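You operate a simulated robot arm through the tools that you are given. There is no shell and no other tool.

The job below is to be done with a simulated two-armed robot. You get a single attempt, and the scene is never put back.

Task
Press the ball in the press tray flat and put one small scoop of scallion on it.
Fine: slide the tray out for that and leave it out; stand the empty scoop back. Set down upright: small scoop. Where these are worked on the way, their far stop is far enough and under half their travel is too little: press tray.

It is judged by the outcome, as a careful person would: the job done as asked, and still so three seconds after it is handed in. It fails if anything else is knocked over, pushed out of place, dropped, spilled or broken.

Robot
Two 6-joint arms with two-finger parallel grippers on one trunk that stands fixed in place. Base frame: the origin is at the foot of the trunk, x ahead of it, y to its left, z up. Lengths are in m, angles in degrees, forces in N, time in s.
The left shoulder is at [0.28, 0.185, 1.105], the right one opposite. With the tool pointing down near the work surface each hand reaches from about 0.56 to 0.94 m from the base axis, measured 20 degrees to its own side. Payload 1.57 kg a hand.
The tool frame of a hand sits at the grasp point between the pads (the TCP): z along the fingers, y along the line on which they close. The tips reach 0.03 m beyond it. The gripper opens to 0.08 m. The fingers are 0.017 m wide and 0.012 m thick; the gripper's body (0.04 by 0.082 m) begins 0.08 m behind the TCP.
Orientation is that of the tool frame in the base frame, as a unit quaternion [x, y, z, w]. With the fingers straight down and closing along the base's y, the tool's x points along the base's -x, its y along +y and its z along -z.

Tools
- The arms move only by the tool send_rows. It takes "left_commands", "right_commands" or both (then of equal length, played together; a hand with none holds still); each is one flat list of numbers, 6 for each row, row after row: the shift along the tool's x, y, z in m, then the turn, a rotation vector about the tool's x, y, z in degrees. In form: [tx, ty, tz, wx, wy, wz, tx, ty, tz, wx, wy, wz, ...]. A call has 1 to 20 rows; each row shifts and turns the commanded pose from where the row before left it, along the tool's axes as they then stand. "left_hand" and "right_hand" are, for a hand that has rows, the finger opening in m, from 0 to 0.08, set as the call begins (left out, the last holds). Each row takes 0.2 s and may step no farther than 0.05 m and 8.6 degrees from the row before; otherwise, or with a gripper value out of range, the whole call is refused. A pose out of reach is approached as far as the arm can. The call stops where the force on the tool passes 40 N (or 10 N more than at its start, if that is more) or the arm is blocked; 0.2 s more then pass. The fingers move at their own pace (about 0.153 m/s each) and stop on an object; they squeeze with about 36 N. The grip force told is the motor's: it shows also when the fingers shut on nothing. Time passes only in rows, and 0.2 s behind the last, so rows that do not move let the fingers close. The reply holds the time, the measured pose of the TCP, the force on the tool along the base axes, the opening and the grip force, in the units named above and with some noise, with the torque about the TCP (base axes, N m) and any sound that the robot's microphone picked up.
- Cameras (640 x 400 px; columns grow to the right, rows downward): "scene" is now at [0.2158, 0.0569, 1.5461]; the picture's right is [0.70, -0.71, 0.00], its down [-0.52, -0.51, -0.68] and it looks along [0.49, 0.48, -0.73] (base axes); focal length 336 px, centre (320, 200). "left" rides on the left gripper at [0.072, 0.007, -0.122] in its tool frame; the picture's right is [-0.09, 1.00, 0.00], its down [-0.84, -0.08, -0.54] and it looks along [-0.54, -0.05, 0.84] (tool axes); focal length 238 px, centre (320, 200). "right" rides on the right gripper at [0.072, -0.007, -0.122] in its tool frame; the picture's right is [0.09, 1.00, 0.00], its down [-0.84, 0.08, -0.54] and it looks along [-0.54, 0.05, 0.84] (tool axes); focal length 238 px, centre (320, 200). There is no depth. A picture from a camera that has moved, and an enlarged one, comes with that camera's place and axes in the base frame and with its lens.
- capture(camera): a new picture of that camera. It takes no simulated time.
- slide_trunk(by): slides the trunk up (or, below 0, down) by that many m; the arms and the scene camera ride with it, the base frame stays. It gives what a move gives, with no picture.
- head_to(pan, tilt): turns the head with the scene camera to pan (to the left, within 86 degrees either way) and tilt (down, from -29 to 69), counted from straight ahead of the robot. It gives what a move gives.
- close_up(camera, box): a new picture of the part [left, top, right, bottom] of that camera's present view, enlarged. It takes no simulated time.
- close_job(): hands the job in; it is judged then, once.

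Places have to be worked out from the pictures, the camera data and where the tool is seen. Open the grippers and draw the arms clear of the work before you hand the job in, unless the task says otherwise.

The tools are called after "Request:" by a JSON object that holds its "op" and its "data". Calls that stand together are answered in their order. send_rows: Moves the arms, as the interface text tells. Its arguments: {"type":"object","properties":{"left_commands":{"type":"array","items":{"type":"number"}},"left_hand":{"type":"number"},"right_commands":{"type":"array","items":{"type":"number"}},"right_hand":{"type":"number"}},"required":[]} The other tools are called the same way: slide_trunk (by) moves the trunk up or down; head_to (pan, tilt) turns the head that bears the scene camera; capture (camera) takes a picture; close_up (camera, box) takes an enlarged picture of a part of a camera's view; close_job () hands the job in.

At the start:

```text
time: 0.0
left_eef_pos: [0.3774, 0.4784, 1.2219]
left_ee_rot: [0.0, 1.0, 0.001, -0.001]
left_wrist_force: [-0.7, 0.5, 0.6]
left_torque: [-0.03, 0.0, -0.02]
left_gripper_width: 0.08
left_finger_force: 0.1
right_eef_pos: [0.6056, 0.0445, 1.2146]
right_ee_rot: [0.001, 1.0, 0.001, 0.0]
right_wrist_force: [0.5, 0.8, 0.3]
right_torque: [0.01, 0.01, -0.01]
right_gripper_width: 0.0798
right_finger_force: 0.0
trunk travel left (down, up): [-0.8, 0.19]
head pan, tilt (commanded): [44.4, 47.0]
```

scene: 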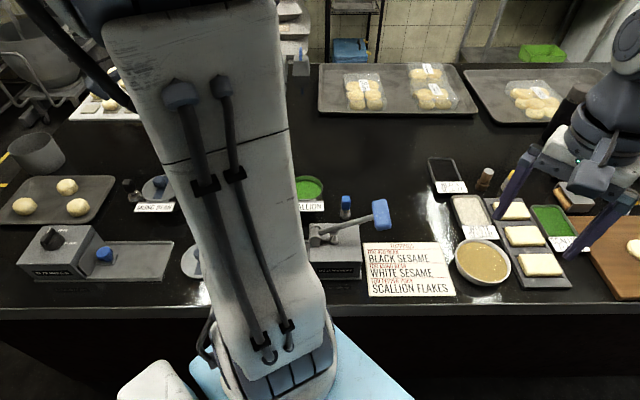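
right: 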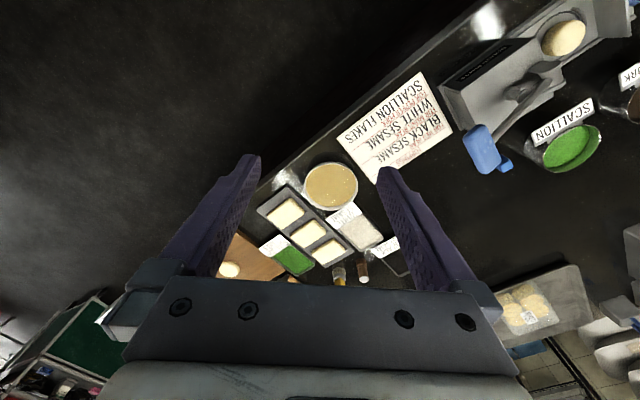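
left: 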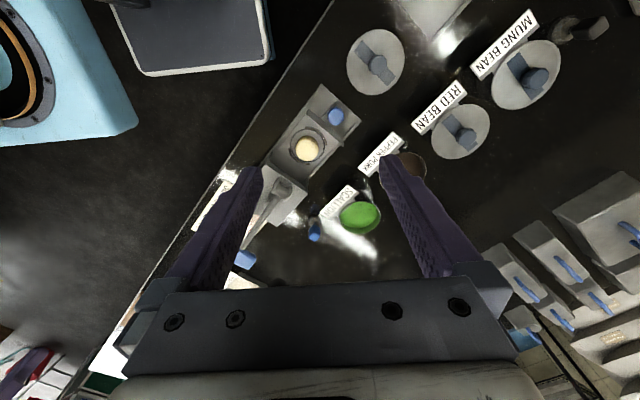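

The left arm blocks part of the scene view; the wrist views show a press with a ball in a tray, a lever with a blue handle, and a scallion bowl. I'll take enlarged pictures of both wrist views first.

Request:
{"op": "close_up", "data": {"camera": "right", "box": [400, 0, 640, 200]}}

Request:
{"op": "close_up", "data": {"camera": "left", "box": [200, 60, 440, 280]}}

Request:
{"op": "close_up", "data": {"camera": "scene", "box": [260, 150, 460, 310]}}

```text
2.00 times, centred on (520, 100) of right
camera zoom: at [0.5333, 0.0379, 1.3382], right [-0.09, 1.0, 0.0], down [0.84, 0.08, 0.54], along [0.54, 0.05, -0.84], focal length 477 px, centre (-80, 400)
```

zoom: 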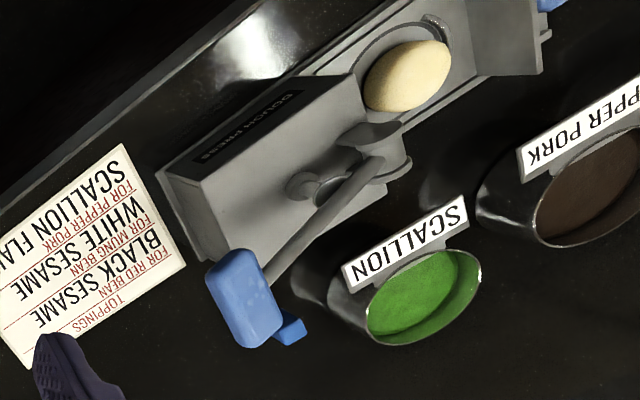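

```text
1.82 times, centred on (320, 170) of left
camera zoom: at [0.3057, 0.4842, 1.3439], right [0.09, 1.0, 0.0], down [0.84, -0.08, 0.54], along [0.54, -0.05, -0.84], focal length 433 px, centre (320, 254)
```

zoom: 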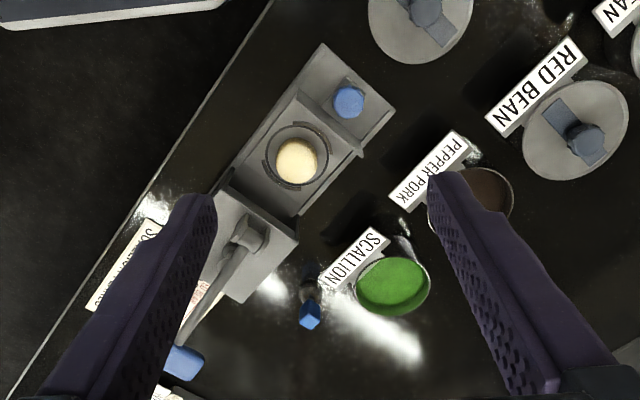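

```text
2.50 times, centred on (360, 230) of scene
camera zoom: at [0.2158, 0.0569, 1.5461], right [0.7, -0.71, 0.0], down [-0.52, -0.51, -0.68], along [0.49, 0.48, -0.73], focal length 841 px, centre (220, 125)
```

zoom: 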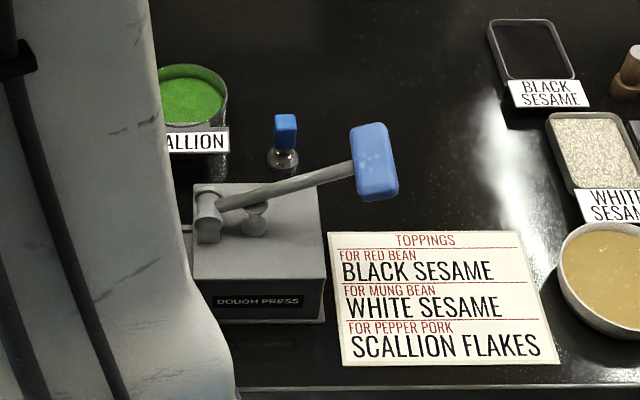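

From triangulation, the scallion bowl is near [0.656, 0.547, 0.89], the ball near [0.485, 0.439, 0.863], the lever's blue handle near [0.63, 0.28, 1.02], and the counter runs at 45° to the base. I'll move the left arm aside (toward -x, +y, high up) so the scene camera can see the press.

Request:
{"op": "send_rows", "data": {"left_commands": [0.05, 0.02, -0.01, 0, 0, 0, 0.05, 0.02, -0.01, 0, 0, 0, 0.05, 0.02, -0.01, 0, 0, 0, 0.05, 0.02, -0.01, 0, 0, 0, 0.05, 0.02, -0.01, 0, 0, 0]}}

Request:
{"op": "capture", "data": {"camera": "scene"}}

Request:
{"op": "capture", "data": {"camera": "left"}}

```text
refused: row 1 steps farther than a row can; nothing moved
```

```text
taken
camera scene: at [0.2158, 0.0569, 1.5461], right [0.7, -0.71, 0.0], down [-0.52, -0.51, -0.68], along [0.49, 0.48, -0.73], focal length 336 px, centre (320, 200)
```

scene: 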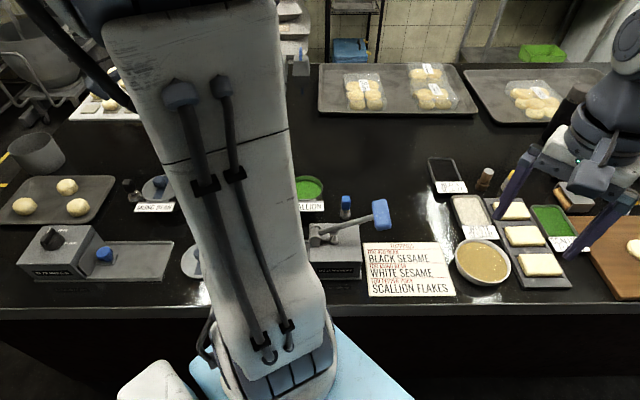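

```text
taken
camera left: at [0.3057, 0.4842, 1.3439], right [0.09, 1.0, 0.0], down [0.84, -0.08, 0.54], along [0.54, -0.05, -0.84], focal length 238 px, centre (320, 200)
```

left: 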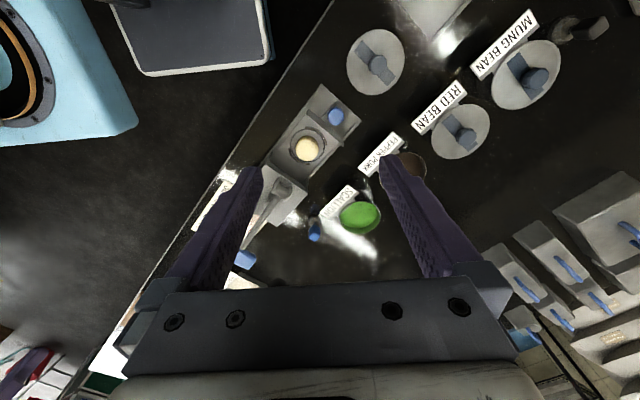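

The step was a little over 0.05 m in total, so it was refused. I'll repeat it with smaller steps.

Request:
{"op": "send_rows", "data": {"left_commands": [0.04, 0.02, -0.01, 0, 0, 0, 0.04, 0.02, -0.01, 0, 0, 0, 0.04, 0.02, -0.01, 0, 0, 0, 0.04, 0.02, -0.01, 0, 0, 0, 0.04, 0.02, -0.01, 0, 0, 0, 0.04, 0.02, -0.01, 0, 0, 0]}}

Request:
{"op": "capture", "data": {"camera": "scene"}}

Request:
{"op": "capture", "data": {"camera": "left"}}

```text
time: 1.4
left_eef_pos: [0.1386, 0.5993, 1.2813]
left_ee_rot: [0.0, 1.0, 0.0, 0.001]
left_wrist_force: [0.8, -0.6, 0.4]
left_torque: [0.05, 0.01, -0.03]
left_gripper_width: 0.0798
left_finger_force: 0.1
right_eef_pos: [0.6057, 0.0453, 1.2144]
right_ee_rot: [-0.001, 1.0, 0.0, 0.0]
right_wrist_force: [0.7, -1.1, -0.5]
right_torque: [-0.02, 0.0, -0.01]
right_gripper_width: 0.08
right_finger_force: 0.1
trunk travel left (down, up): [-0.8, 0.19]
head pan, tilt (commanded): [44.4, 47.0]
```

```text
taken
camera scene: at [0.216, 0.0569, 1.5461], right [0.7, -0.71, 0.0], down [-0.52, -0.51, -0.68], along [0.49, 0.48, -0.73], focal length 336 px, centre (320, 200)
```

scene: 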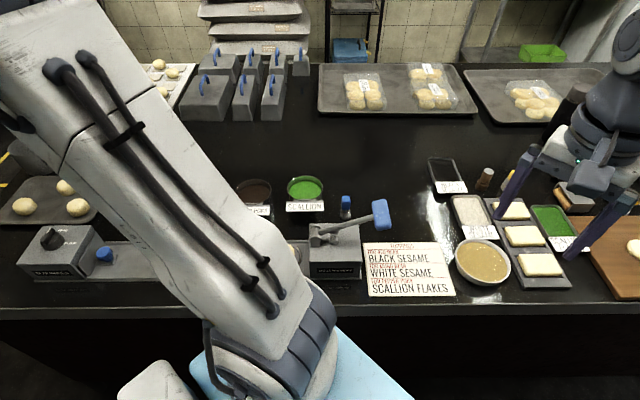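

```text
taken
camera left: at [0.0659, 0.6052, 1.4035], right [0.09, 1.0, 0.0], down [0.84, -0.08, 0.54], along [0.54, -0.05, -0.84], focal length 238 px, centre (320, 200)
```

left: 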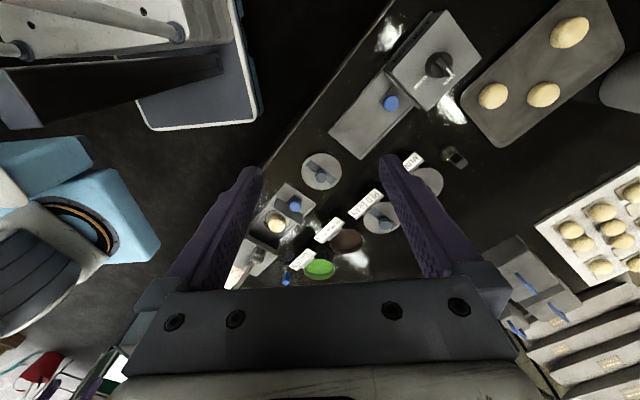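

I'll enlarge the press region from the left camera now and from the scene camera.

Request:
{"op": "close_up", "data": {"camera": "left", "box": [230, 140, 390, 290]}}

Request:
{"op": "close_up", "data": {"camera": "scene", "box": [230, 160, 410, 290]}}

Request:
{"op": "close_up", "data": {"camera": "scene", "box": [420, 140, 640, 300]}}

```text
2.67 times, centred on (310, 215) of left
camera zoom: at [0.0659, 0.6052, 1.4035], right [0.09, 1.0, 0.0], down [0.84, -0.08, 0.54], along [0.54, -0.05, -0.84], focal length 636 px, centre (347, 160)
```

zoom: 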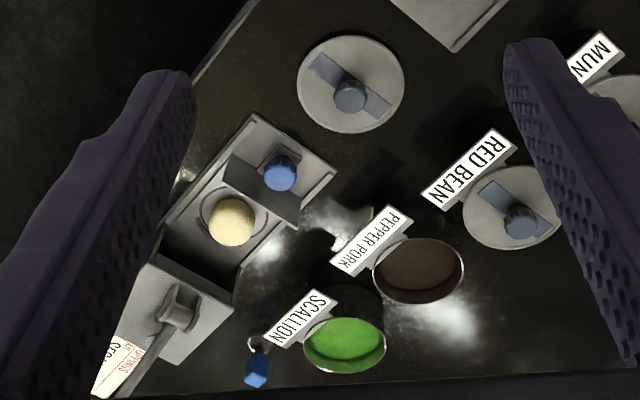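

```text
3.08 times, centred on (320, 225) of scene
camera zoom: at [0.216, 0.0569, 1.5461], right [0.7, -0.71, 0.0], down [-0.52, -0.51, -0.68], along [0.49, 0.48, -0.73], focal length 1035 px, centre (320, 123)
```

zoom: 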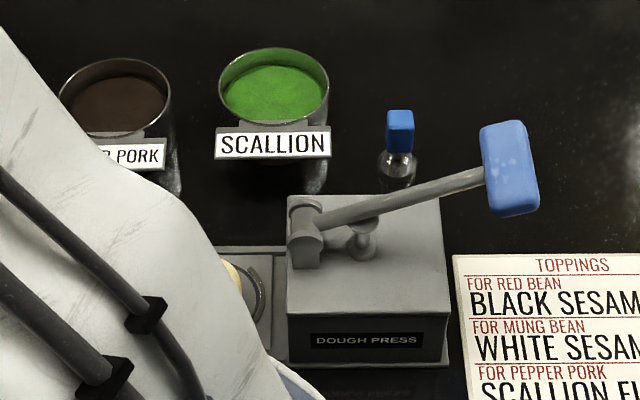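

```text
2.50 times, centred on (530, 220) of scene
camera zoom: at [0.216, 0.0569, 1.5461], right [0.7, -0.71, 0.0], down [-0.52, -0.51, -0.68], along [0.49, 0.48, -0.73], focal length 841 px, centre (-205, 150)
```

zoom: 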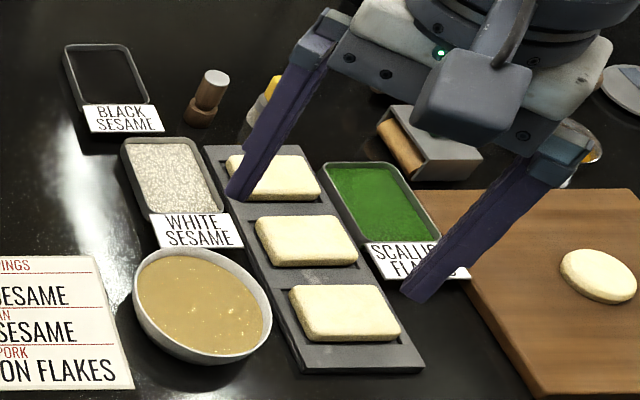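

The small scoop (blue handle, standing upright) is beside the SCALLION bowl, and the dough press has its tray out to the left with the ball in it. I'll bring the left hand to about [0.33, 0.48, 1.12] for a closer look at the tray, knob and lever.

Request:
{"op": "send_rows", "data": {"left_commands": [-0.0272, -0.017, 0.023, 0, 0, 0, -0.0272, -0.017, 0.023, 0, 0, 0, -0.0272, -0.017, 0.023, 0, 0, 0, -0.0272, -0.017, 0.023, 0, 0, 0, -0.0272, -0.017, 0.023, 0, 0, 0, -0.0272, -0.017, 0.023, 0, 0, 0, -0.0272, -0.017, 0.023, 0, 0, 0]}}

Request:
{"op": "capture", "data": {"camera": "left"}}

Request:
{"op": "close_up", "data": {"camera": "left", "box": [160, 0, 480, 200]}}

Request:
{"op": "capture", "data": {"camera": "scene"}}

```text
time: 3.0
left_eef_pos: [0.3277, 0.4778, 1.1211]
left_ee_rot: [0.0, 1.0, 0.0, 0.0]
left_wrist_force: [0.5, 0.0, -0.6]
left_torque: [-0.01, 0.0, -0.02]
left_gripper_width: 0.0802
left_finger_force: 0.1
right_eef_pos: [0.6061, 0.0452, 1.2158]
right_ee_rot: [0.001, 1.0, 0.0, 0.0]
right_wrist_force: [0.4, 0.2, -0.4]
right_torque: [-0.03, 0.0, 0.03]
right_gripper_width: 0.0799
right_finger_force: 0.1
trunk travel left (down, up): [-0.8, 0.19]
head pan, tilt (commanded): [44.4, 47.0]
```

```text
taken
camera left: at [0.2555, 0.4847, 1.2428], right [0.09, 1.0, 0.0], down [0.84, -0.08, 0.54], along [0.54, -0.05, -0.84], focal length 238 px, centre (320, 200)
```

left: 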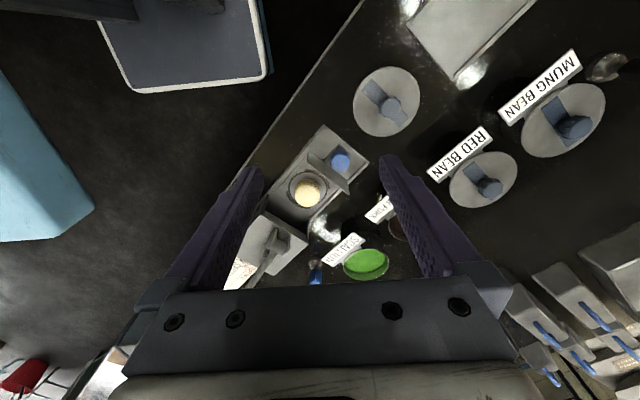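

```text
2.00 times, centred on (320, 100) of left
camera zoom: at [0.2555, 0.4847, 1.2428], right [0.09, 1.0, 0.0], down [0.84, -0.08, 0.54], along [0.54, -0.05, -0.84], focal length 477 px, centre (320, 400)
```

zoom: 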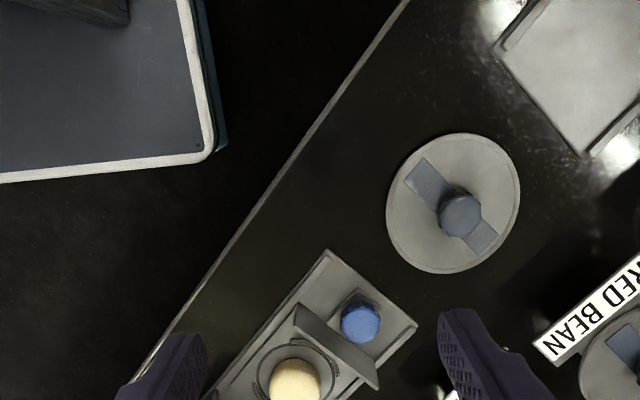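

```text
taken
camera scene: at [0.2157, 0.0569, 1.5461], right [0.7, -0.71, 0.0], down [-0.52, -0.51, -0.68], along [0.49, 0.48, -0.73], focal length 336 px, centre (320, 200)
```

scene: 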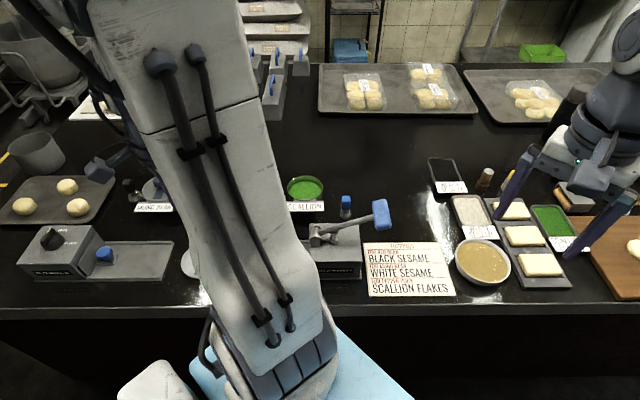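

Zooming into the press in this closer left view.

Request:
{"op": "close_up", "data": {"camera": "left", "box": [230, 115, 390, 215]}}

Request:
{"op": "close_up", "data": {"camera": "left", "box": [220, 190, 400, 300]}}

```text
4.00 times, centred on (310, 165) of left
camera zoom: at [0.2555, 0.4847, 1.2428], right [0.09, 1.0, 0.0], down [0.84, -0.08, 0.54], along [0.54, -0.05, -0.84], focal length 953 px, centre (360, 340)
```

zoom: 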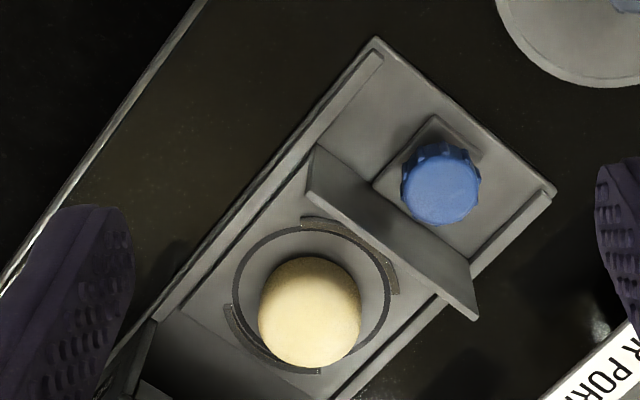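

```text
3.56 times, centred on (310, 245) of left
camera zoom: at [0.2555, 0.4847, 1.2428], right [0.09, 1.0, 0.0], down [0.84, -0.08, 0.54], along [0.54, -0.05, -0.84], focal length 848 px, centre (356, 40)
```

zoom: 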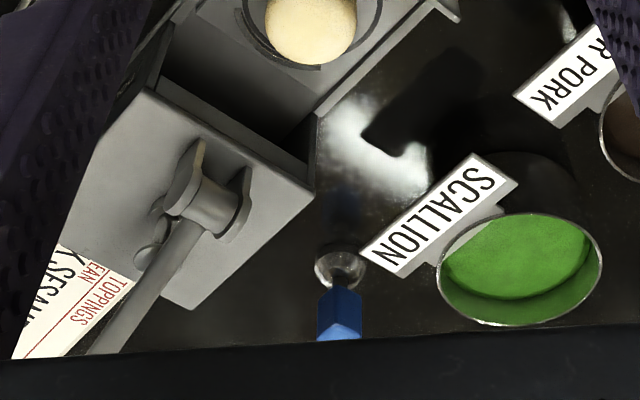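

The knob is a vertical blue cylinder behind the tray's end plate, near [0.425, 0.504, 0.86], and the tray slides along u ≈ (0.707, -0.707). I'll turn the left hand 45° about its tool axis so that the fingers close along v ≈ (0.707, 0.707), astride the knob.

Request:
{"op": "send_rows", "data": {"left_commands": [0, 0, 0, 0, 0, 7.5, 0, 0, 0, 0, 0, 7.5, 0, 0, 0, 0, 0, 7.5, 0, 0, 0, 0, 0, 7.5, 0, 0, 0, 0, 0, 7.5, 0, 0, 0, 0, 0, 7.5]}}

Request:
{"op": "capture", "data": {"camera": "left"}}

Request:
{"op": "capture", "data": {"camera": "scene"}}

```text
time: 4.4
left_eef_pos: [0.3283, 0.4806, 1.122]
left_ee_rot: [0.385, 0.923, 0.0, 0.0]
left_wrist_force: [0.1, -0.2, -0.3]
left_torque: [0.0, -0.02, 0.0]
left_gripper_width: 0.0801
left_finger_force: 0.0
right_eef_pos: [0.6037, 0.0454, 1.2151]
right_ee_rot: [0.0, 1.0, -0.001, 0.0]
right_wrist_force: [1.8, -1.3, -0.5]
right_torque: [-0.01, 0.0, 0.02]
right_gripper_width: 0.0796
right_finger_force: 0.0
trunk travel left (down, up): [-0.8, 0.19]
head pan, tilt (commanded): [44.4, 47.0]
```

```text
taken
camera left: at [0.2819, 0.5343, 1.2428], right [0.77, 0.64, 0.0], down [0.54, -0.65, 0.54], along [0.34, -0.42, -0.84], focal length 238 px, centre (320, 200)
```

left: 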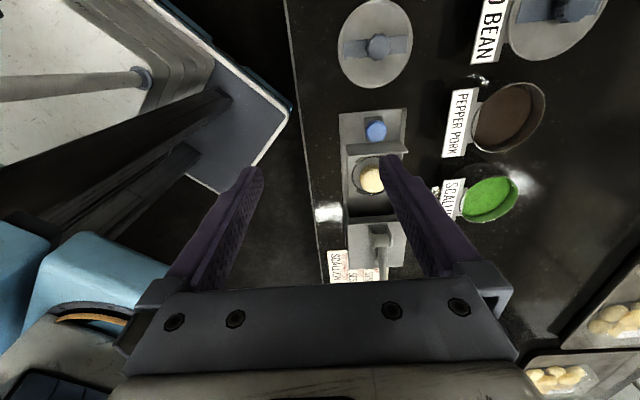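

```text
taken
camera scene: at [0.2158, 0.0569, 1.5461], right [0.7, -0.71, 0.0], down [-0.52, -0.51, -0.68], along [0.49, 0.48, -0.73], focal length 336 px, centre (320, 200)
```

scene: 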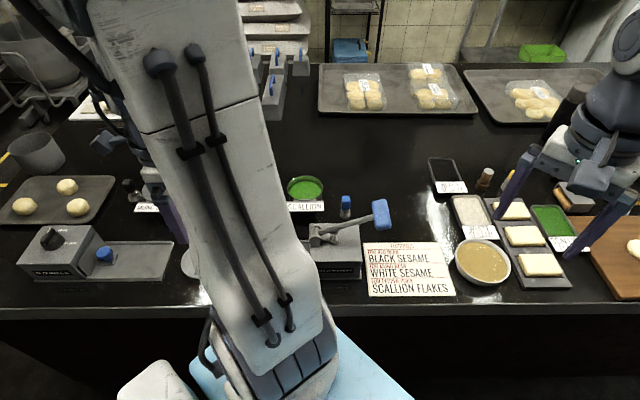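

The view now lines up with the press axis. The knob top is about [0.418, 0.5045, 0.875], so I'll move the hand above it at z≈1.0.

Request:
{"op": "send_rows", "data": {"left_commands": [-0.0093, 0.0162, 0.0244, 0, 0, 0, -0.0093, 0.0162, 0.0244, 0, 0, 0, -0.0093, 0.0162, 0.0244, 0, 0, 0, -0.0093, 0.0162, 0.0244, 0, 0, 0, -0.0093, 0.0162, 0.0244, 0, 0, 0]}}

Request:
{"op": "capture", "data": {"camera": "left"}}

Request:
{"op": "close_up", "data": {"camera": "left", "box": [220, 100, 460, 260]}}

```text
time: 5.6
left_eef_pos: [0.4189, 0.5028, 0.9988]
left_ee_rot: [0.383, 0.924, 0.0, 0.0]
left_wrist_force: [0.2, -0.1, -0.2]
left_torque: [0.01, 0.02, -0.02]
left_gripper_width: 0.0802
left_finger_force: 0.2
right_eef_pos: [0.6064, 0.0448, 1.2149]
right_ee_rot: [0.0, 1.0, 0.0, 0.0]
right_wrist_force: [0.2, -0.3, -0.3]
right_torque: [0.03, -0.02, 0.03]
right_gripper_width: 0.0799
right_finger_force: 0.2
trunk travel left (down, up): [-0.8, 0.19]
head pan, tilt (commanded): [44.4, 47.0]
```

```text
taken
camera left: at [0.3722, 0.5573, 1.1211], right [0.77, 0.64, 0.0], down [0.54, -0.65, 0.54], along [0.35, -0.42, -0.84], focal length 238 px, centre (320, 200)
```

left: 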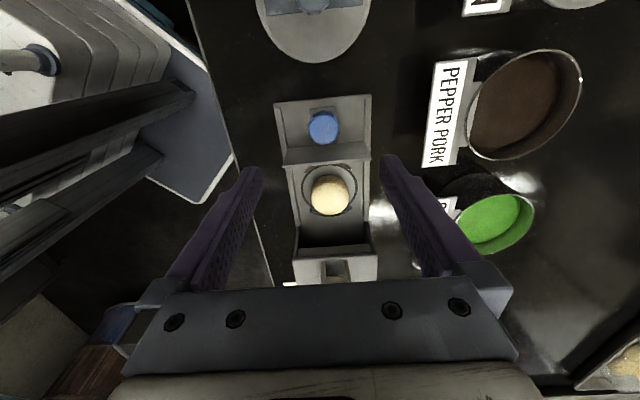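

```text
2.50 times, centred on (340, 180) of left
camera zoom: at [0.3722, 0.5573, 1.1211], right [0.77, 0.64, 0.0], down [0.54, -0.65, 0.54], along [0.35, -0.42, -0.84], focal length 596 px, centre (270, 250)
```

zoom: 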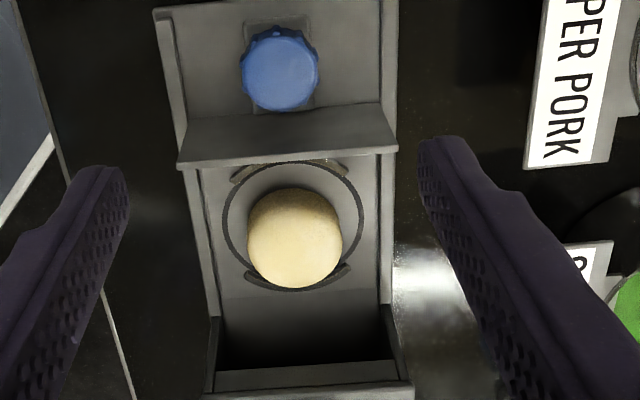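

The knob is about 4 mm to the tool's +y side of the TCP axis, and it's about 34 mm across. I'll narrow the opening to 0.056 so the fingers fit between the rails, correct sideways, and descend to z≈0.91.

Request:
{"op": "send_rows", "data": {"left_commands": [0, 0.0014, 0.03, 0, 0, 0, 0, 0.0014, 0.03, 0, 0, 0, 0, 0.0014, 0.028, 0, 0, 0], "left_hand": 0.056}}

Request:
{"op": "capture", "data": {"camera": "left"}}

Request:
{"op": "close_up", "data": {"camera": "left", "box": [220, 60, 460, 220]}}

```text
time: 6.4
left_eef_pos: [0.4218, 0.5066, 0.9122]
left_ee_rot: [0.383, 0.924, 0.0, 0.0]
left_wrist_force: [-0.2, 0.0, 0.1]
left_torque: [-0.03, -0.01, -0.01]
left_gripper_width: 0.056
left_finger_force: 0.0
right_eef_pos: [0.6054, 0.0452, 1.2155]
right_ee_rot: [0.0, 1.0, 0.0, 0.0]
right_wrist_force: [-0.3, 0.8, 0.1]
right_torque: [0.02, 0.03, -0.01]
right_gripper_width: 0.0798
right_finger_force: 0.1
trunk travel left (down, up): [-0.8, 0.19]
head pan, tilt (commanded): [44.4, 47.0]
```

```text
taken
camera left: at [0.3761, 0.5614, 1.0337], right [0.77, 0.64, 0.0], down [0.54, -0.65, 0.54], along [0.35, -0.42, -0.84], focal length 238 px, centre (320, 200)
```

left: 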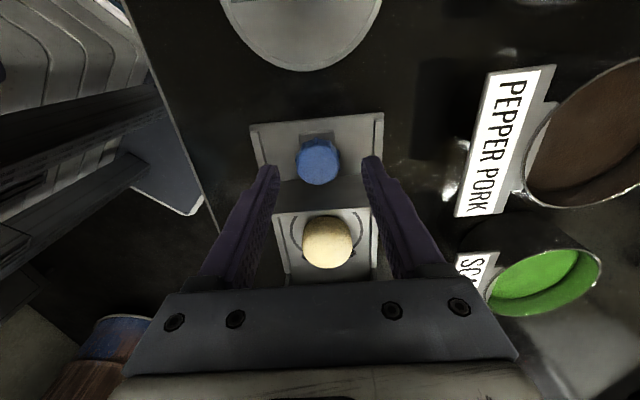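

```text
2.50 times, centred on (340, 140) of left
camera zoom: at [0.3761, 0.5614, 1.0337], right [0.77, 0.64, 0.0], down [0.54, -0.65, 0.54], along [0.35, -0.42, -0.84], focal length 596 px, centre (270, 350)
```

zoom: 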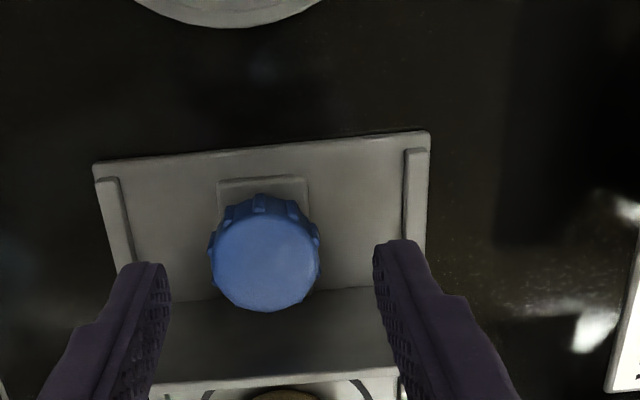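

The knob top is at z≈0.87 and lines up with the TCP axis to about 1–2 mm. I'll lower by 0.028 so the tips overlap the knob by almost 2 cm, watching the force.

Request:
{"op": "send_rows", "data": {"left_commands": [0, -0.0007, 0.01, 0, 0, 0, 0, -0.0007, 0.01, 0, 0, 0, 0, 0, 0.008, 0, 0, 0]}}

Request:
{"op": "close_up", "data": {"camera": "left", "box": [220, 80, 460, 240]}}

```text
time: 7.2
left_eef_pos: [0.4204, 0.5055, 0.8836]
left_ee_rot: [0.382, 0.924, 0.0, 0.0]
left_wrist_force: [-0.4, -1.1, 0.4]
left_torque: [0.0, -0.02, 0.04]
left_gripper_width: 0.0561
left_finger_force: 0.1
right_eef_pos: [0.6059, 0.0443, 1.215]
right_ee_rot: [0.001, 1.0, 0.0, 0.0]
right_wrist_force: [0.2, 0.0, -0.1]
right_torque: [-0.02, -0.02, -0.01]
right_gripper_width: 0.08
right_finger_force: 0.1
trunk travel left (down, up): [-0.8, 0.19]
head pan, tilt (commanded): [44.4, 47.0]
```

```text
2.50 times, centred on (340, 160) of left
camera zoom: at [0.3741, 0.5603, 1.0052], right [0.77, 0.64, 0.0], down [0.54, -0.65, 0.54], along [0.35, -0.42, -0.84], focal length 596 px, centre (270, 300)
```

zoom: 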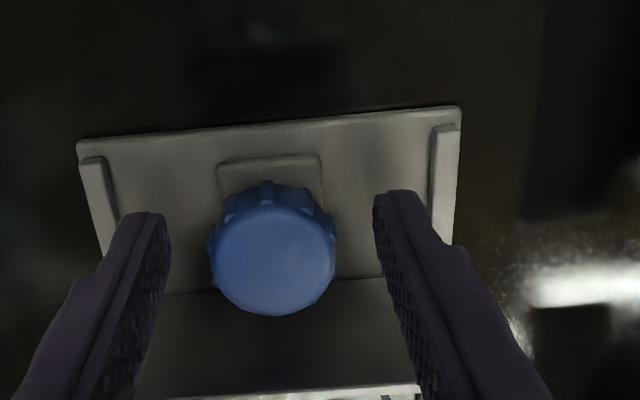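

The knob sits well centred between the fingers. I'll close on it.

Request:
{"op": "send_rows", "data": {"left_commands": [0, 0, 0, 0, 0, 0, 0, 0, 0, 0, 0, 0, 0, 0, 0, 0, 0, 0], "left_hand": 0.015}}

Request:
{"op": "close_up", "data": {"camera": "left", "box": [200, 80, 440, 240]}}

```text
time: 8.0
left_eef_pos: [0.4205, 0.5052, 0.8829]
left_ee_rot: [0.382, 0.924, 0.001, 0.0]
left_wrist_force: [3.0, 2.1, -0.6]
left_torque: [0.11, -0.03, -0.03]
left_gripper_width: 0.0334
left_finger_force: 41.0
right_eef_pos: [0.6052, 0.0448, 1.2161]
right_ee_rot: [0.0, 1.0, 0.0, 0.0]
right_wrist_force: [-0.2, -0.1, -0.2]
right_torque: [-0.03, -0.01, -0.02]
right_gripper_width: 0.0801
right_finger_force: 0.1
trunk travel left (down, up): [-0.8, 0.19]
head pan, tilt (commanded): [44.4, 47.0]
```

```text
2.50 times, centred on (320, 160) of left
camera zoom: at [0.3744, 0.5606, 1.0052], right [0.77, 0.64, 0.0], down [0.54, -0.65, 0.54], along [0.35, -0.42, -0.84], focal length 596 px, centre (320, 300)
```

zoom: 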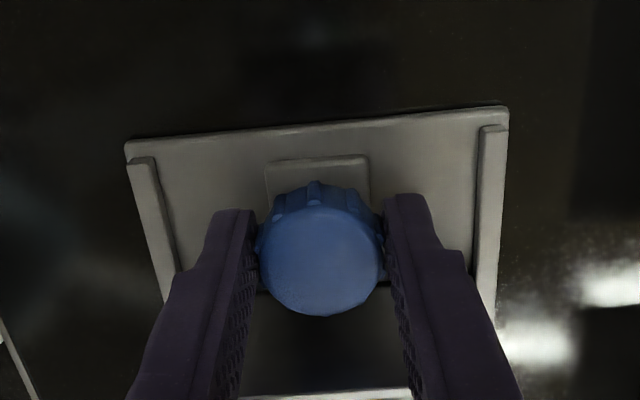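

The knob is gripped (opening 33 mm). I'll push the tray in along u (tool −x) by 0.05 m first and look at the forces.

Request:
{"op": "send_rows", "data": {"left_commands": [-0.01, 0, 0, 0, 0, 0, -0.01, 0, 0, 0, 0, 0, -0.01, 0, 0, 0, 0, 0, -0.01, 0, 0, 0, 0, 0, -0.01, 0, 0, 0, 0, 0]}}

Request:
{"op": "capture", "data": {"camera": "left"}}

Request:
{"op": "capture", "data": {"camera": "scene"}}

```text
time: 9.2
left_eef_pos: [0.4552, 0.471, 0.8829]
left_ee_rot: [0.382, 0.924, 0.001, 0.001]
left_wrist_force: [4.0, 4.9, 3.6]
left_torque: [-0.02, 0.26, 0.04]
left_gripper_width: 0.0332
left_finger_force: 41.2
right_eef_pos: [0.6047, 0.0456, 1.216]
right_ee_rot: [0.0, 1.0, 0.0, 0.0]
right_wrist_force: [-0.2, -0.2, -0.7]
right_torque: [-0.01, 0.01, -0.01]
right_gripper_width: 0.08
right_finger_force: 0.1
trunk travel left (down, up): [-0.8, 0.19]
head pan, tilt (commanded): [44.4, 47.0]
```

```text
taken
camera left: at [0.4095, 0.5254, 1.0052], right [0.77, 0.64, 0.0], down [0.54, -0.65, 0.54], along [0.35, -0.42, -0.84], focal length 238 px, centre (320, 200)
```

left: 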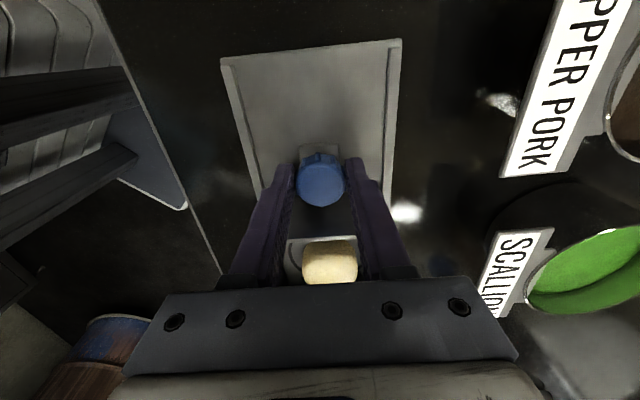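

```text
taken
camera scene: at [0.2159, 0.0571, 1.5462], right [0.7, -0.71, 0.0], down [-0.52, -0.51, -0.68], along [0.49, 0.48, -0.73], focal length 336 px, centre (320, 200)
```

scene: 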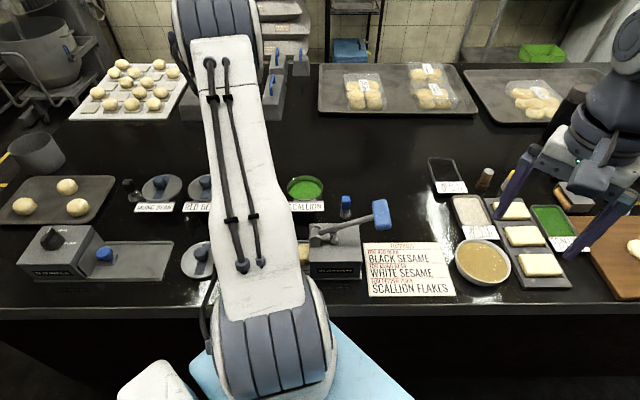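

The tray is sliding smoothly and the base stays put. I'll continue pushing until the stop.

Request:
{"op": "send_rows", "data": {"left_commands": [-0.01, 0, 0, 0, 0, 0, -0.01, 0, 0, 0, 0, 0, -0.01, 0, 0, 0, 0, 0, -0.01, 0, 0, 0, 0, 0, -0.01, 0, 0, 0, 0, 0]}}

Request:
{"op": "capture", "data": {"camera": "left"}}

Request:
{"op": "close_up", "data": {"camera": "scene", "box": [230, 160, 410, 290]}}

```text
time: 10.4
left_eef_pos: [0.4914, 0.4345, 0.8832]
left_ee_rot: [0.383, 0.924, 0.0, 0.0]
left_wrist_force: [4.8, 5.6, 9.8]
left_torque: [0.21, 0.34, 0.03]
left_gripper_width: 0.0336
left_finger_force: 40.9
right_eef_pos: [0.6054, 0.0446, 1.2155]
right_ee_rot: [0.001, 1.0, 0.001, 0.0]
right_wrist_force: [1.0, -0.2, 0.2]
right_torque: [-0.01, 0.03, -0.06]
right_gripper_width: 0.0802
right_finger_force: 0.0
trunk travel left (down, up): [-0.8, 0.19]
head pan, tilt (commanded): [44.4, 47.0]
```

```text
taken
camera left: at [0.4452, 0.4896, 1.0052], right [0.77, 0.64, 0.0], down [0.54, -0.65, 0.54], along [0.35, -0.42, -0.84], focal length 238 px, centre (320, 200)
```

left: 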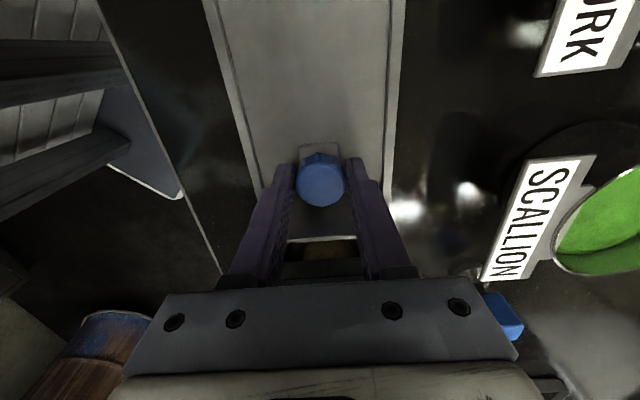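

```text
3.08 times, centred on (320, 225) of scene
camera zoom: at [0.2157, 0.057, 1.5462], right [0.7, -0.71, 0.0], down [-0.52, -0.51, -0.68], along [0.49, 0.48, -0.73], focal length 1035 px, centre (320, 123)
```

zoom: 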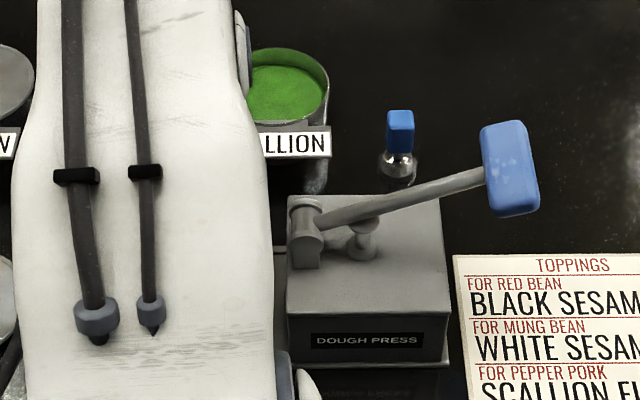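

The tray is now mostly in; there's a slight side (+v) and upward force, so I'll trim by 1–2 mm as I continue in smaller steps until the stop.

Request:
{"op": "send_rows", "data": {"left_commands": [-0.005, 0.001, -0.0005, 0, 0, 0, -0.005, 0.0005, -0.0005, 0, 0, 0, -0.005, 0, 0, 0, 0, 0, -0.005, 0, 0, 0, 0, 0, -0.005, 0, 0, 0, 0, 0, -0.005, 0, 0, 0, 0, 0]}}

Request:
{"op": "capture", "data": {"camera": "left"}}

Request:
{"op": "close_up", "data": {"camera": "scene", "box": [230, 160, 410, 290]}}

```text
time: 11.8
left_eef_pos: [0.5139, 0.4134, 0.8842]
left_ee_rot: [0.384, 0.923, 0.0, 0.0]
left_wrist_force: [-10.1, 7.4, -1.4]
left_torque: [-0.22, -0.08, 0.0]
left_gripper_width: 0.0322
left_finger_force: 40.6
right_eef_pos: [0.6051, 0.0452, 1.2144]
right_ee_rot: [0.0, 1.0, 0.0, 0.0]
right_wrist_force: [-0.5, -0.1, 0.3]
right_torque: [0.05, 0.01, 0.0]
right_gripper_width: 0.0797
right_finger_force: 0.0
trunk travel left (down, up): [-0.8, 0.19]
head pan, tilt (commanded): [44.4, 47.0]
```

```text
taken
camera left: at [0.4682, 0.4677, 1.0061], right [0.77, 0.64, 0.0], down [0.54, -0.65, 0.54], along [0.34, -0.42, -0.84], focal length 238 px, centre (320, 200)
```

left: 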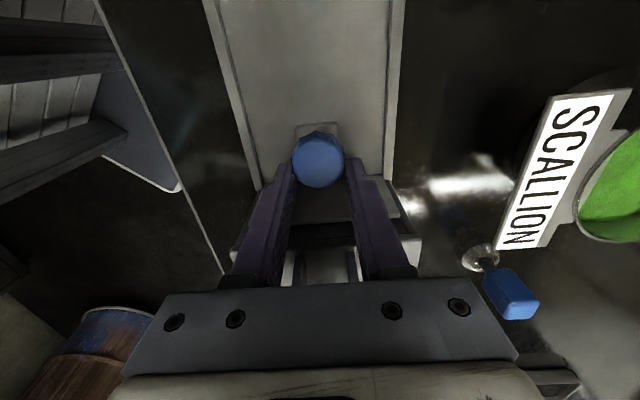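

```text
3.08 times, centred on (320, 225) of scene
camera zoom: at [0.2157, 0.0568, 1.5462], right [0.7, -0.71, 0.0], down [-0.52, -0.51, -0.68], along [0.49, 0.48, -0.73], focal length 1035 px, centre (320, 123)
```

zoom: 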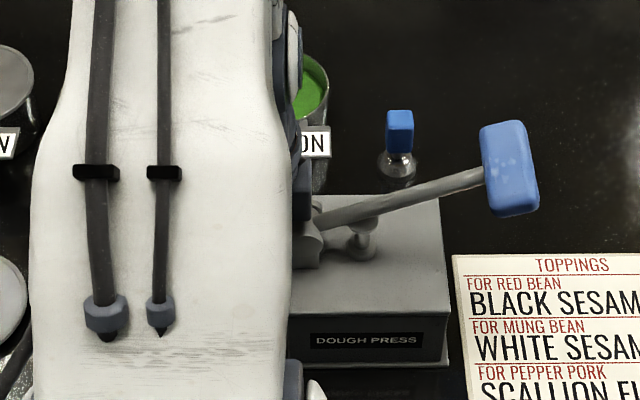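

The tray has reached its inner stop after about 0.13 m (12 N reaction along −u). I'll ease off, open the fingers to 0.056, lift the left hand clear and draw it back along −u.

Request:
{"op": "send_rows", "data": {"left_commands": [0.003, 0, 0, 0, 0, 0, 0, 0, 0, 0, 0, 0]}}

Request:
{"op": "send_rows", "data": {"left_commands": [0, 0, 0, 0, 0, 0, 0, 0, 0, 0, 0, 0, 0, 0, -0.02, 0, 0, 0, 0, 0, -0.03, 0, 0, 0, 0, 0, -0.04, 0, 0, 0, 0, 0, -0.04, 0, 0, 0, 0.04, 0, -0.02, 0, 0, 0, 0.04, 0, -0.02, 0, 0, 0, 0.04, 0, -0.02, 0, 0, 0], "left_hand": 0.056}}

Request:
{"op": "capture", "data": {"camera": "left"}}

Request:
{"op": "capture", "data": {"camera": "scene"}}

```text
time: 12.4
left_eef_pos: [0.51, 0.4151, 0.8849]
left_ee_rot: [0.383, 0.924, 0.0, -0.001]
left_wrist_force: [-3.8, -4.8, 2.8]
left_torque: [-0.05, 0.14, -0.2]
left_gripper_width: 0.0319
left_finger_force: 40.5
right_eef_pos: [0.6043, 0.0449, 1.2148]
right_ee_rot: [0.0, 1.0, 0.0, 0.0]
right_wrist_force: [-0.5, -0.7, 0.5]
right_torque: [0.01, -0.05, -0.02]
right_gripper_width: 0.0802
right_finger_force: 0.1
trunk travel left (down, up): [-0.8, 0.19]
head pan, tilt (commanded): [44.4, 47.0]
```

```text
time: 14.4
left_eef_pos: [0.4259, 0.5021, 1.0758]
left_ee_rot: [0.383, 0.924, 0.0, 0.0]
left_wrist_force: [0.0, 0.7, 0.7]
left_torque: [-0.02, 0.03, 0.01]
left_gripper_width: 0.0561
left_finger_force: 0.1
right_eef_pos: [0.6057, 0.0439, 1.2148]
right_ee_rot: [0.0, 1.0, 0.001, 0.0]
right_wrist_force: [-0.5, 1.0, 0.4]
right_torque: [0.02, 0.03, 0.0]
right_gripper_width: 0.0802
right_finger_force: 0.0
trunk travel left (down, up): [-0.8, 0.19]
head pan, tilt (commanded): [44.4, 47.0]
```

```text
taken
camera left: at [0.3799, 0.5573, 1.1967], right [0.77, 0.64, 0.0], down [0.54, -0.65, 0.54], along [0.35, -0.42, -0.84], focal length 238 px, centre (320, 200)
```

left: 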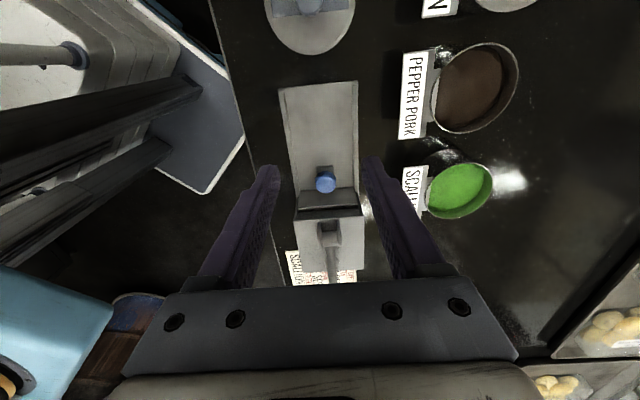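

```text
taken
camera scene: at [0.216, 0.057, 1.5461], right [0.7, -0.71, 0.0], down [-0.52, -0.51, -0.68], along [0.49, 0.48, -0.73], focal length 336 px, centre (320, 200)
```

scene: 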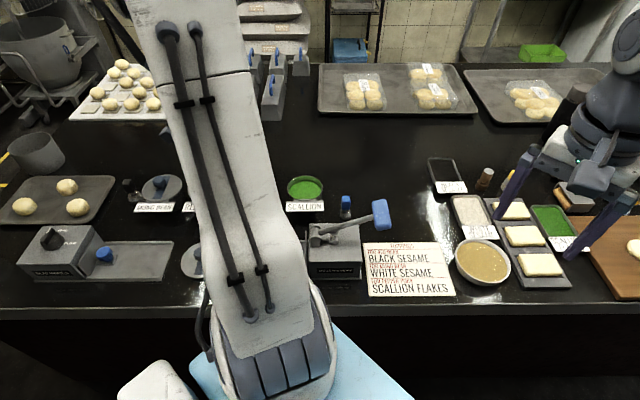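

Checking how the tray sits against the box, and the lever, from the left camera.

Request:
{"op": "close_up", "data": {"camera": "left", "box": [250, 130, 430, 290]}}

Request:
{"op": "capture", "data": {"camera": "right"}}

```text
2.50 times, centred on (340, 210) of left
camera zoom: at [0.3799, 0.5573, 1.1967], right [0.77, 0.64, 0.0], down [0.54, -0.65, 0.54], along [0.35, -0.42, -0.84], focal length 596 px, centre (270, 175)
```

zoom: 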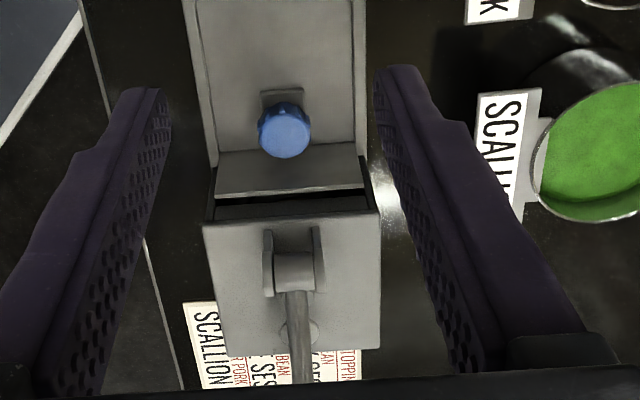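

```text
taken
camera right: at [0.5334, 0.0379, 1.3382], right [-0.09, 1.0, 0.0], down [0.84, 0.08, 0.54], along [0.54, 0.05, -0.84], focal length 238 px, centre (320, 200)
```

right: 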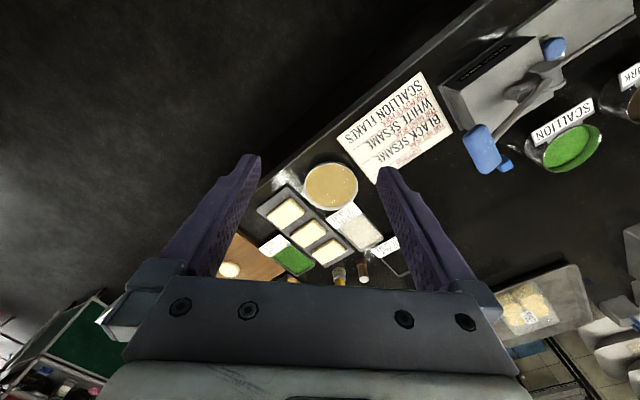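

The tray's end plate now sits flush with the box, so the ball is under the plunger. The lever handle is at about [0.640, 0.288, 1.002] with its pivot near [0.548, 0.398, 0.93]; I'll turn the right hand 45° so its fingers can close across the handle along v.

Request:
{"op": "send_rows", "data": {"right_commands": [0, 0, 0, 0, 0, 7.5, 0, 0, 0, 0, 0, 7.5, 0, 0, 0, 0, 0, 7.5, 0, 0, 0, 0, 0, 7.5, 0, 0, 0, 0, 0, 7.5, 0, 0, 0, 0, 0, 7.5]}}

Request:
{"op": "capture", "data": {"camera": "right"}}

Request:
{"op": "capture", "data": {"camera": "scene"}}

```text
time: 15.8
left_eef_pos: [0.4275, 0.5028, 1.0744]
left_ee_rot: [0.382, 0.924, 0.0, 0.0]
left_wrist_force: [0.1, 0.2, 0.2]
left_torque: [0.02, 0.02, 0.01]
left_gripper_width: 0.0563
left_finger_force: 0.0
right_eef_pos: [0.6062, 0.0456, 1.2155]
right_ee_rot: [0.384, 0.923, 0.0, 0.0]
right_wrist_force: [0.3, 0.1, 0.1]
right_torque: [-0.02, 0.01, 0.01]
right_gripper_width: 0.0797
right_finger_force: 0.0
trunk travel left (down, up): [-0.8, 0.19]
head pan, tilt (commanded): [44.4, 47.0]
```

```text
taken
camera right: at [0.5497, 0.0908, 1.3383], right [0.64, 0.77, 0.0], down [0.65, -0.54, 0.54], along [0.42, -0.35, -0.84], focal length 238 px, centre (320, 200)
```

right: 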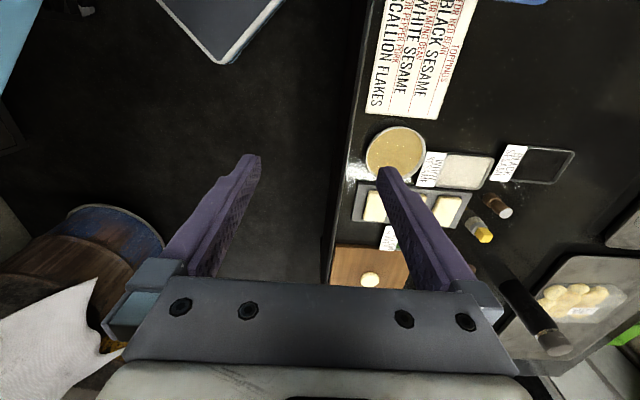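

```text
taken
camera scene: at [0.2158, 0.057, 1.5461], right [0.7, -0.71, 0.0], down [-0.52, -0.51, -0.68], along [0.49, 0.48, -0.73], focal length 336 px, centre (320, 200)
```

scene: 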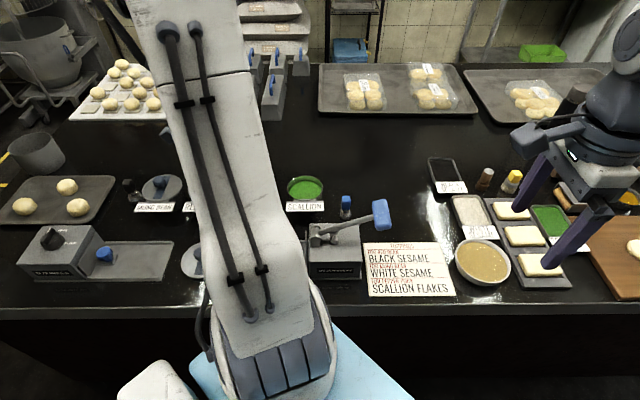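

Next, the right hand moves over the lever handle at about z=1.13, fully open.

Request:
{"op": "send_rows", "data": {"right_commands": [0.0245, 0.0325, 0.0133, 0, 0, 0, 0.0245, 0.0325, 0.0133, 0, 0, 0, 0.0245, 0.0325, 0.0133, 0, 0, 0, 0.0245, 0.0325, 0.0133, 0, 0, 0, 0.0245, 0.0325, 0.0133, 0, 0, 0, 0.0245, 0.0325, 0.0133, 0, 0, 0]}}

Request:
{"op": "capture", "data": {"camera": "right"}}

Request:
{"op": "capture", "data": {"camera": "scene"}}

```text
time: 17.2
left_eef_pos: [0.4273, 0.5023, 1.0745]
left_ee_rot: [0.383, 0.924, 0.001, 0.0]
left_wrist_force: [-0.1, 0.3, 0.9]
left_torque: [0.0, 0.03, -0.01]
left_gripper_width: 0.0562
left_finger_force: 0.1
right_eef_pos: [0.6402, 0.2865, 1.1344]
right_ee_rot: [0.383, 0.924, -0.001, 0.0]
right_wrist_force: [1.1, -0.2, 0.6]
right_torque: [-0.04, 0.01, -0.02]
right_gripper_width: 0.0802
right_finger_force: 0.1
trunk travel left (down, up): [-0.8, 0.19]
head pan, tilt (commanded): [44.4, 47.0]
```

```text
taken
camera right: at [0.5835, 0.3324, 1.2575], right [0.64, 0.77, 0.0], down [0.65, -0.54, 0.54], along [0.42, -0.35, -0.84], focal length 238 px, centre (320, 200)
```

right: 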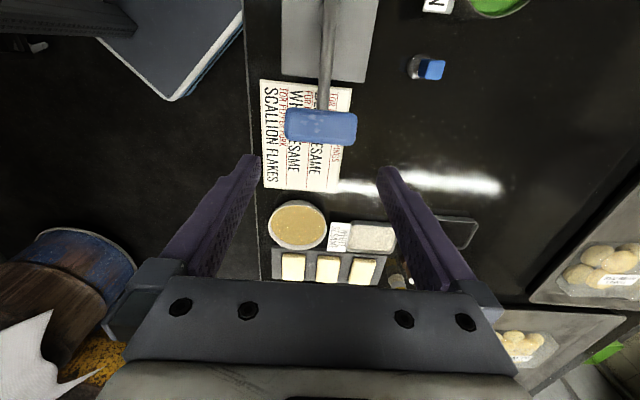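

```text
taken
camera scene: at [0.2158, 0.057, 1.5461], right [0.7, -0.71, 0.0], down [-0.52, -0.51, -0.68], along [0.49, 0.48, -0.73], focal length 336 px, centre (320, 200)
```

scene: 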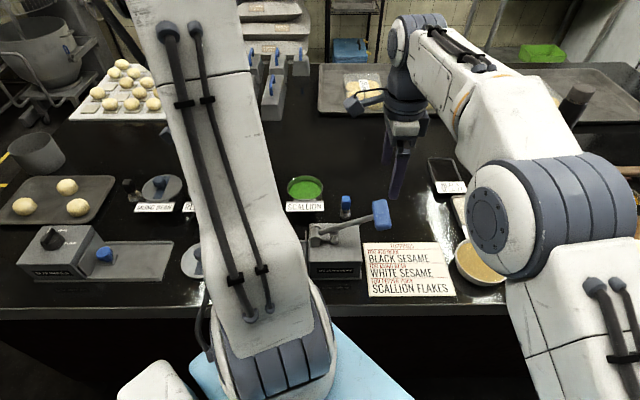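

The handle is a hammer-like blue block, about 72–74 mm long along v – too tight to grip lengthwise, so I'll push it down with closed fingers from above. I'll zoom in first to check alignment.

Request:
{"op": "close_up", "data": {"camera": "right", "box": [240, 40, 480, 190]}}

Request:
{"op": "close_up", "data": {"camera": "scene", "box": [300, 130, 460, 290]}}

```text
2.67 times, centred on (360, 115) of right
camera zoom: at [0.5835, 0.3324, 1.2575], right [0.64, 0.77, 0.0], down [0.65, -0.54, 0.54], along [0.42, -0.35, -0.84], focal length 636 px, centre (213, 427)
```

zoom: 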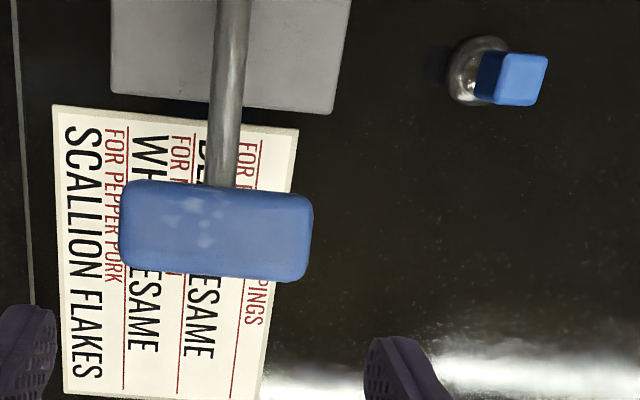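

```text
2.50 times, centred on (380, 210) of scene
camera zoom: at [0.2158, 0.057, 1.5461], right [0.7, -0.71, 0.0], down [-0.52, -0.51, -0.68], along [0.49, 0.48, -0.73], focal length 841 px, centre (170, 175)
```

zoom: 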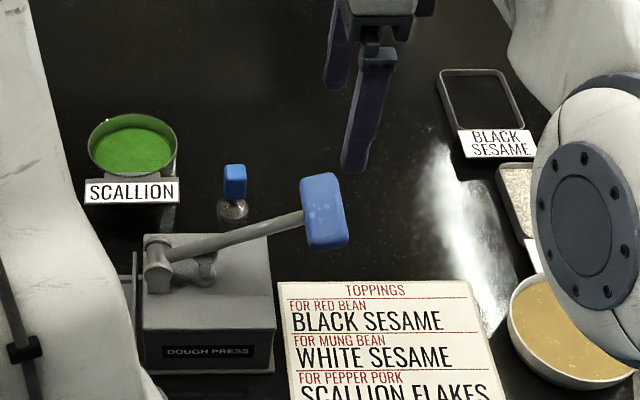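

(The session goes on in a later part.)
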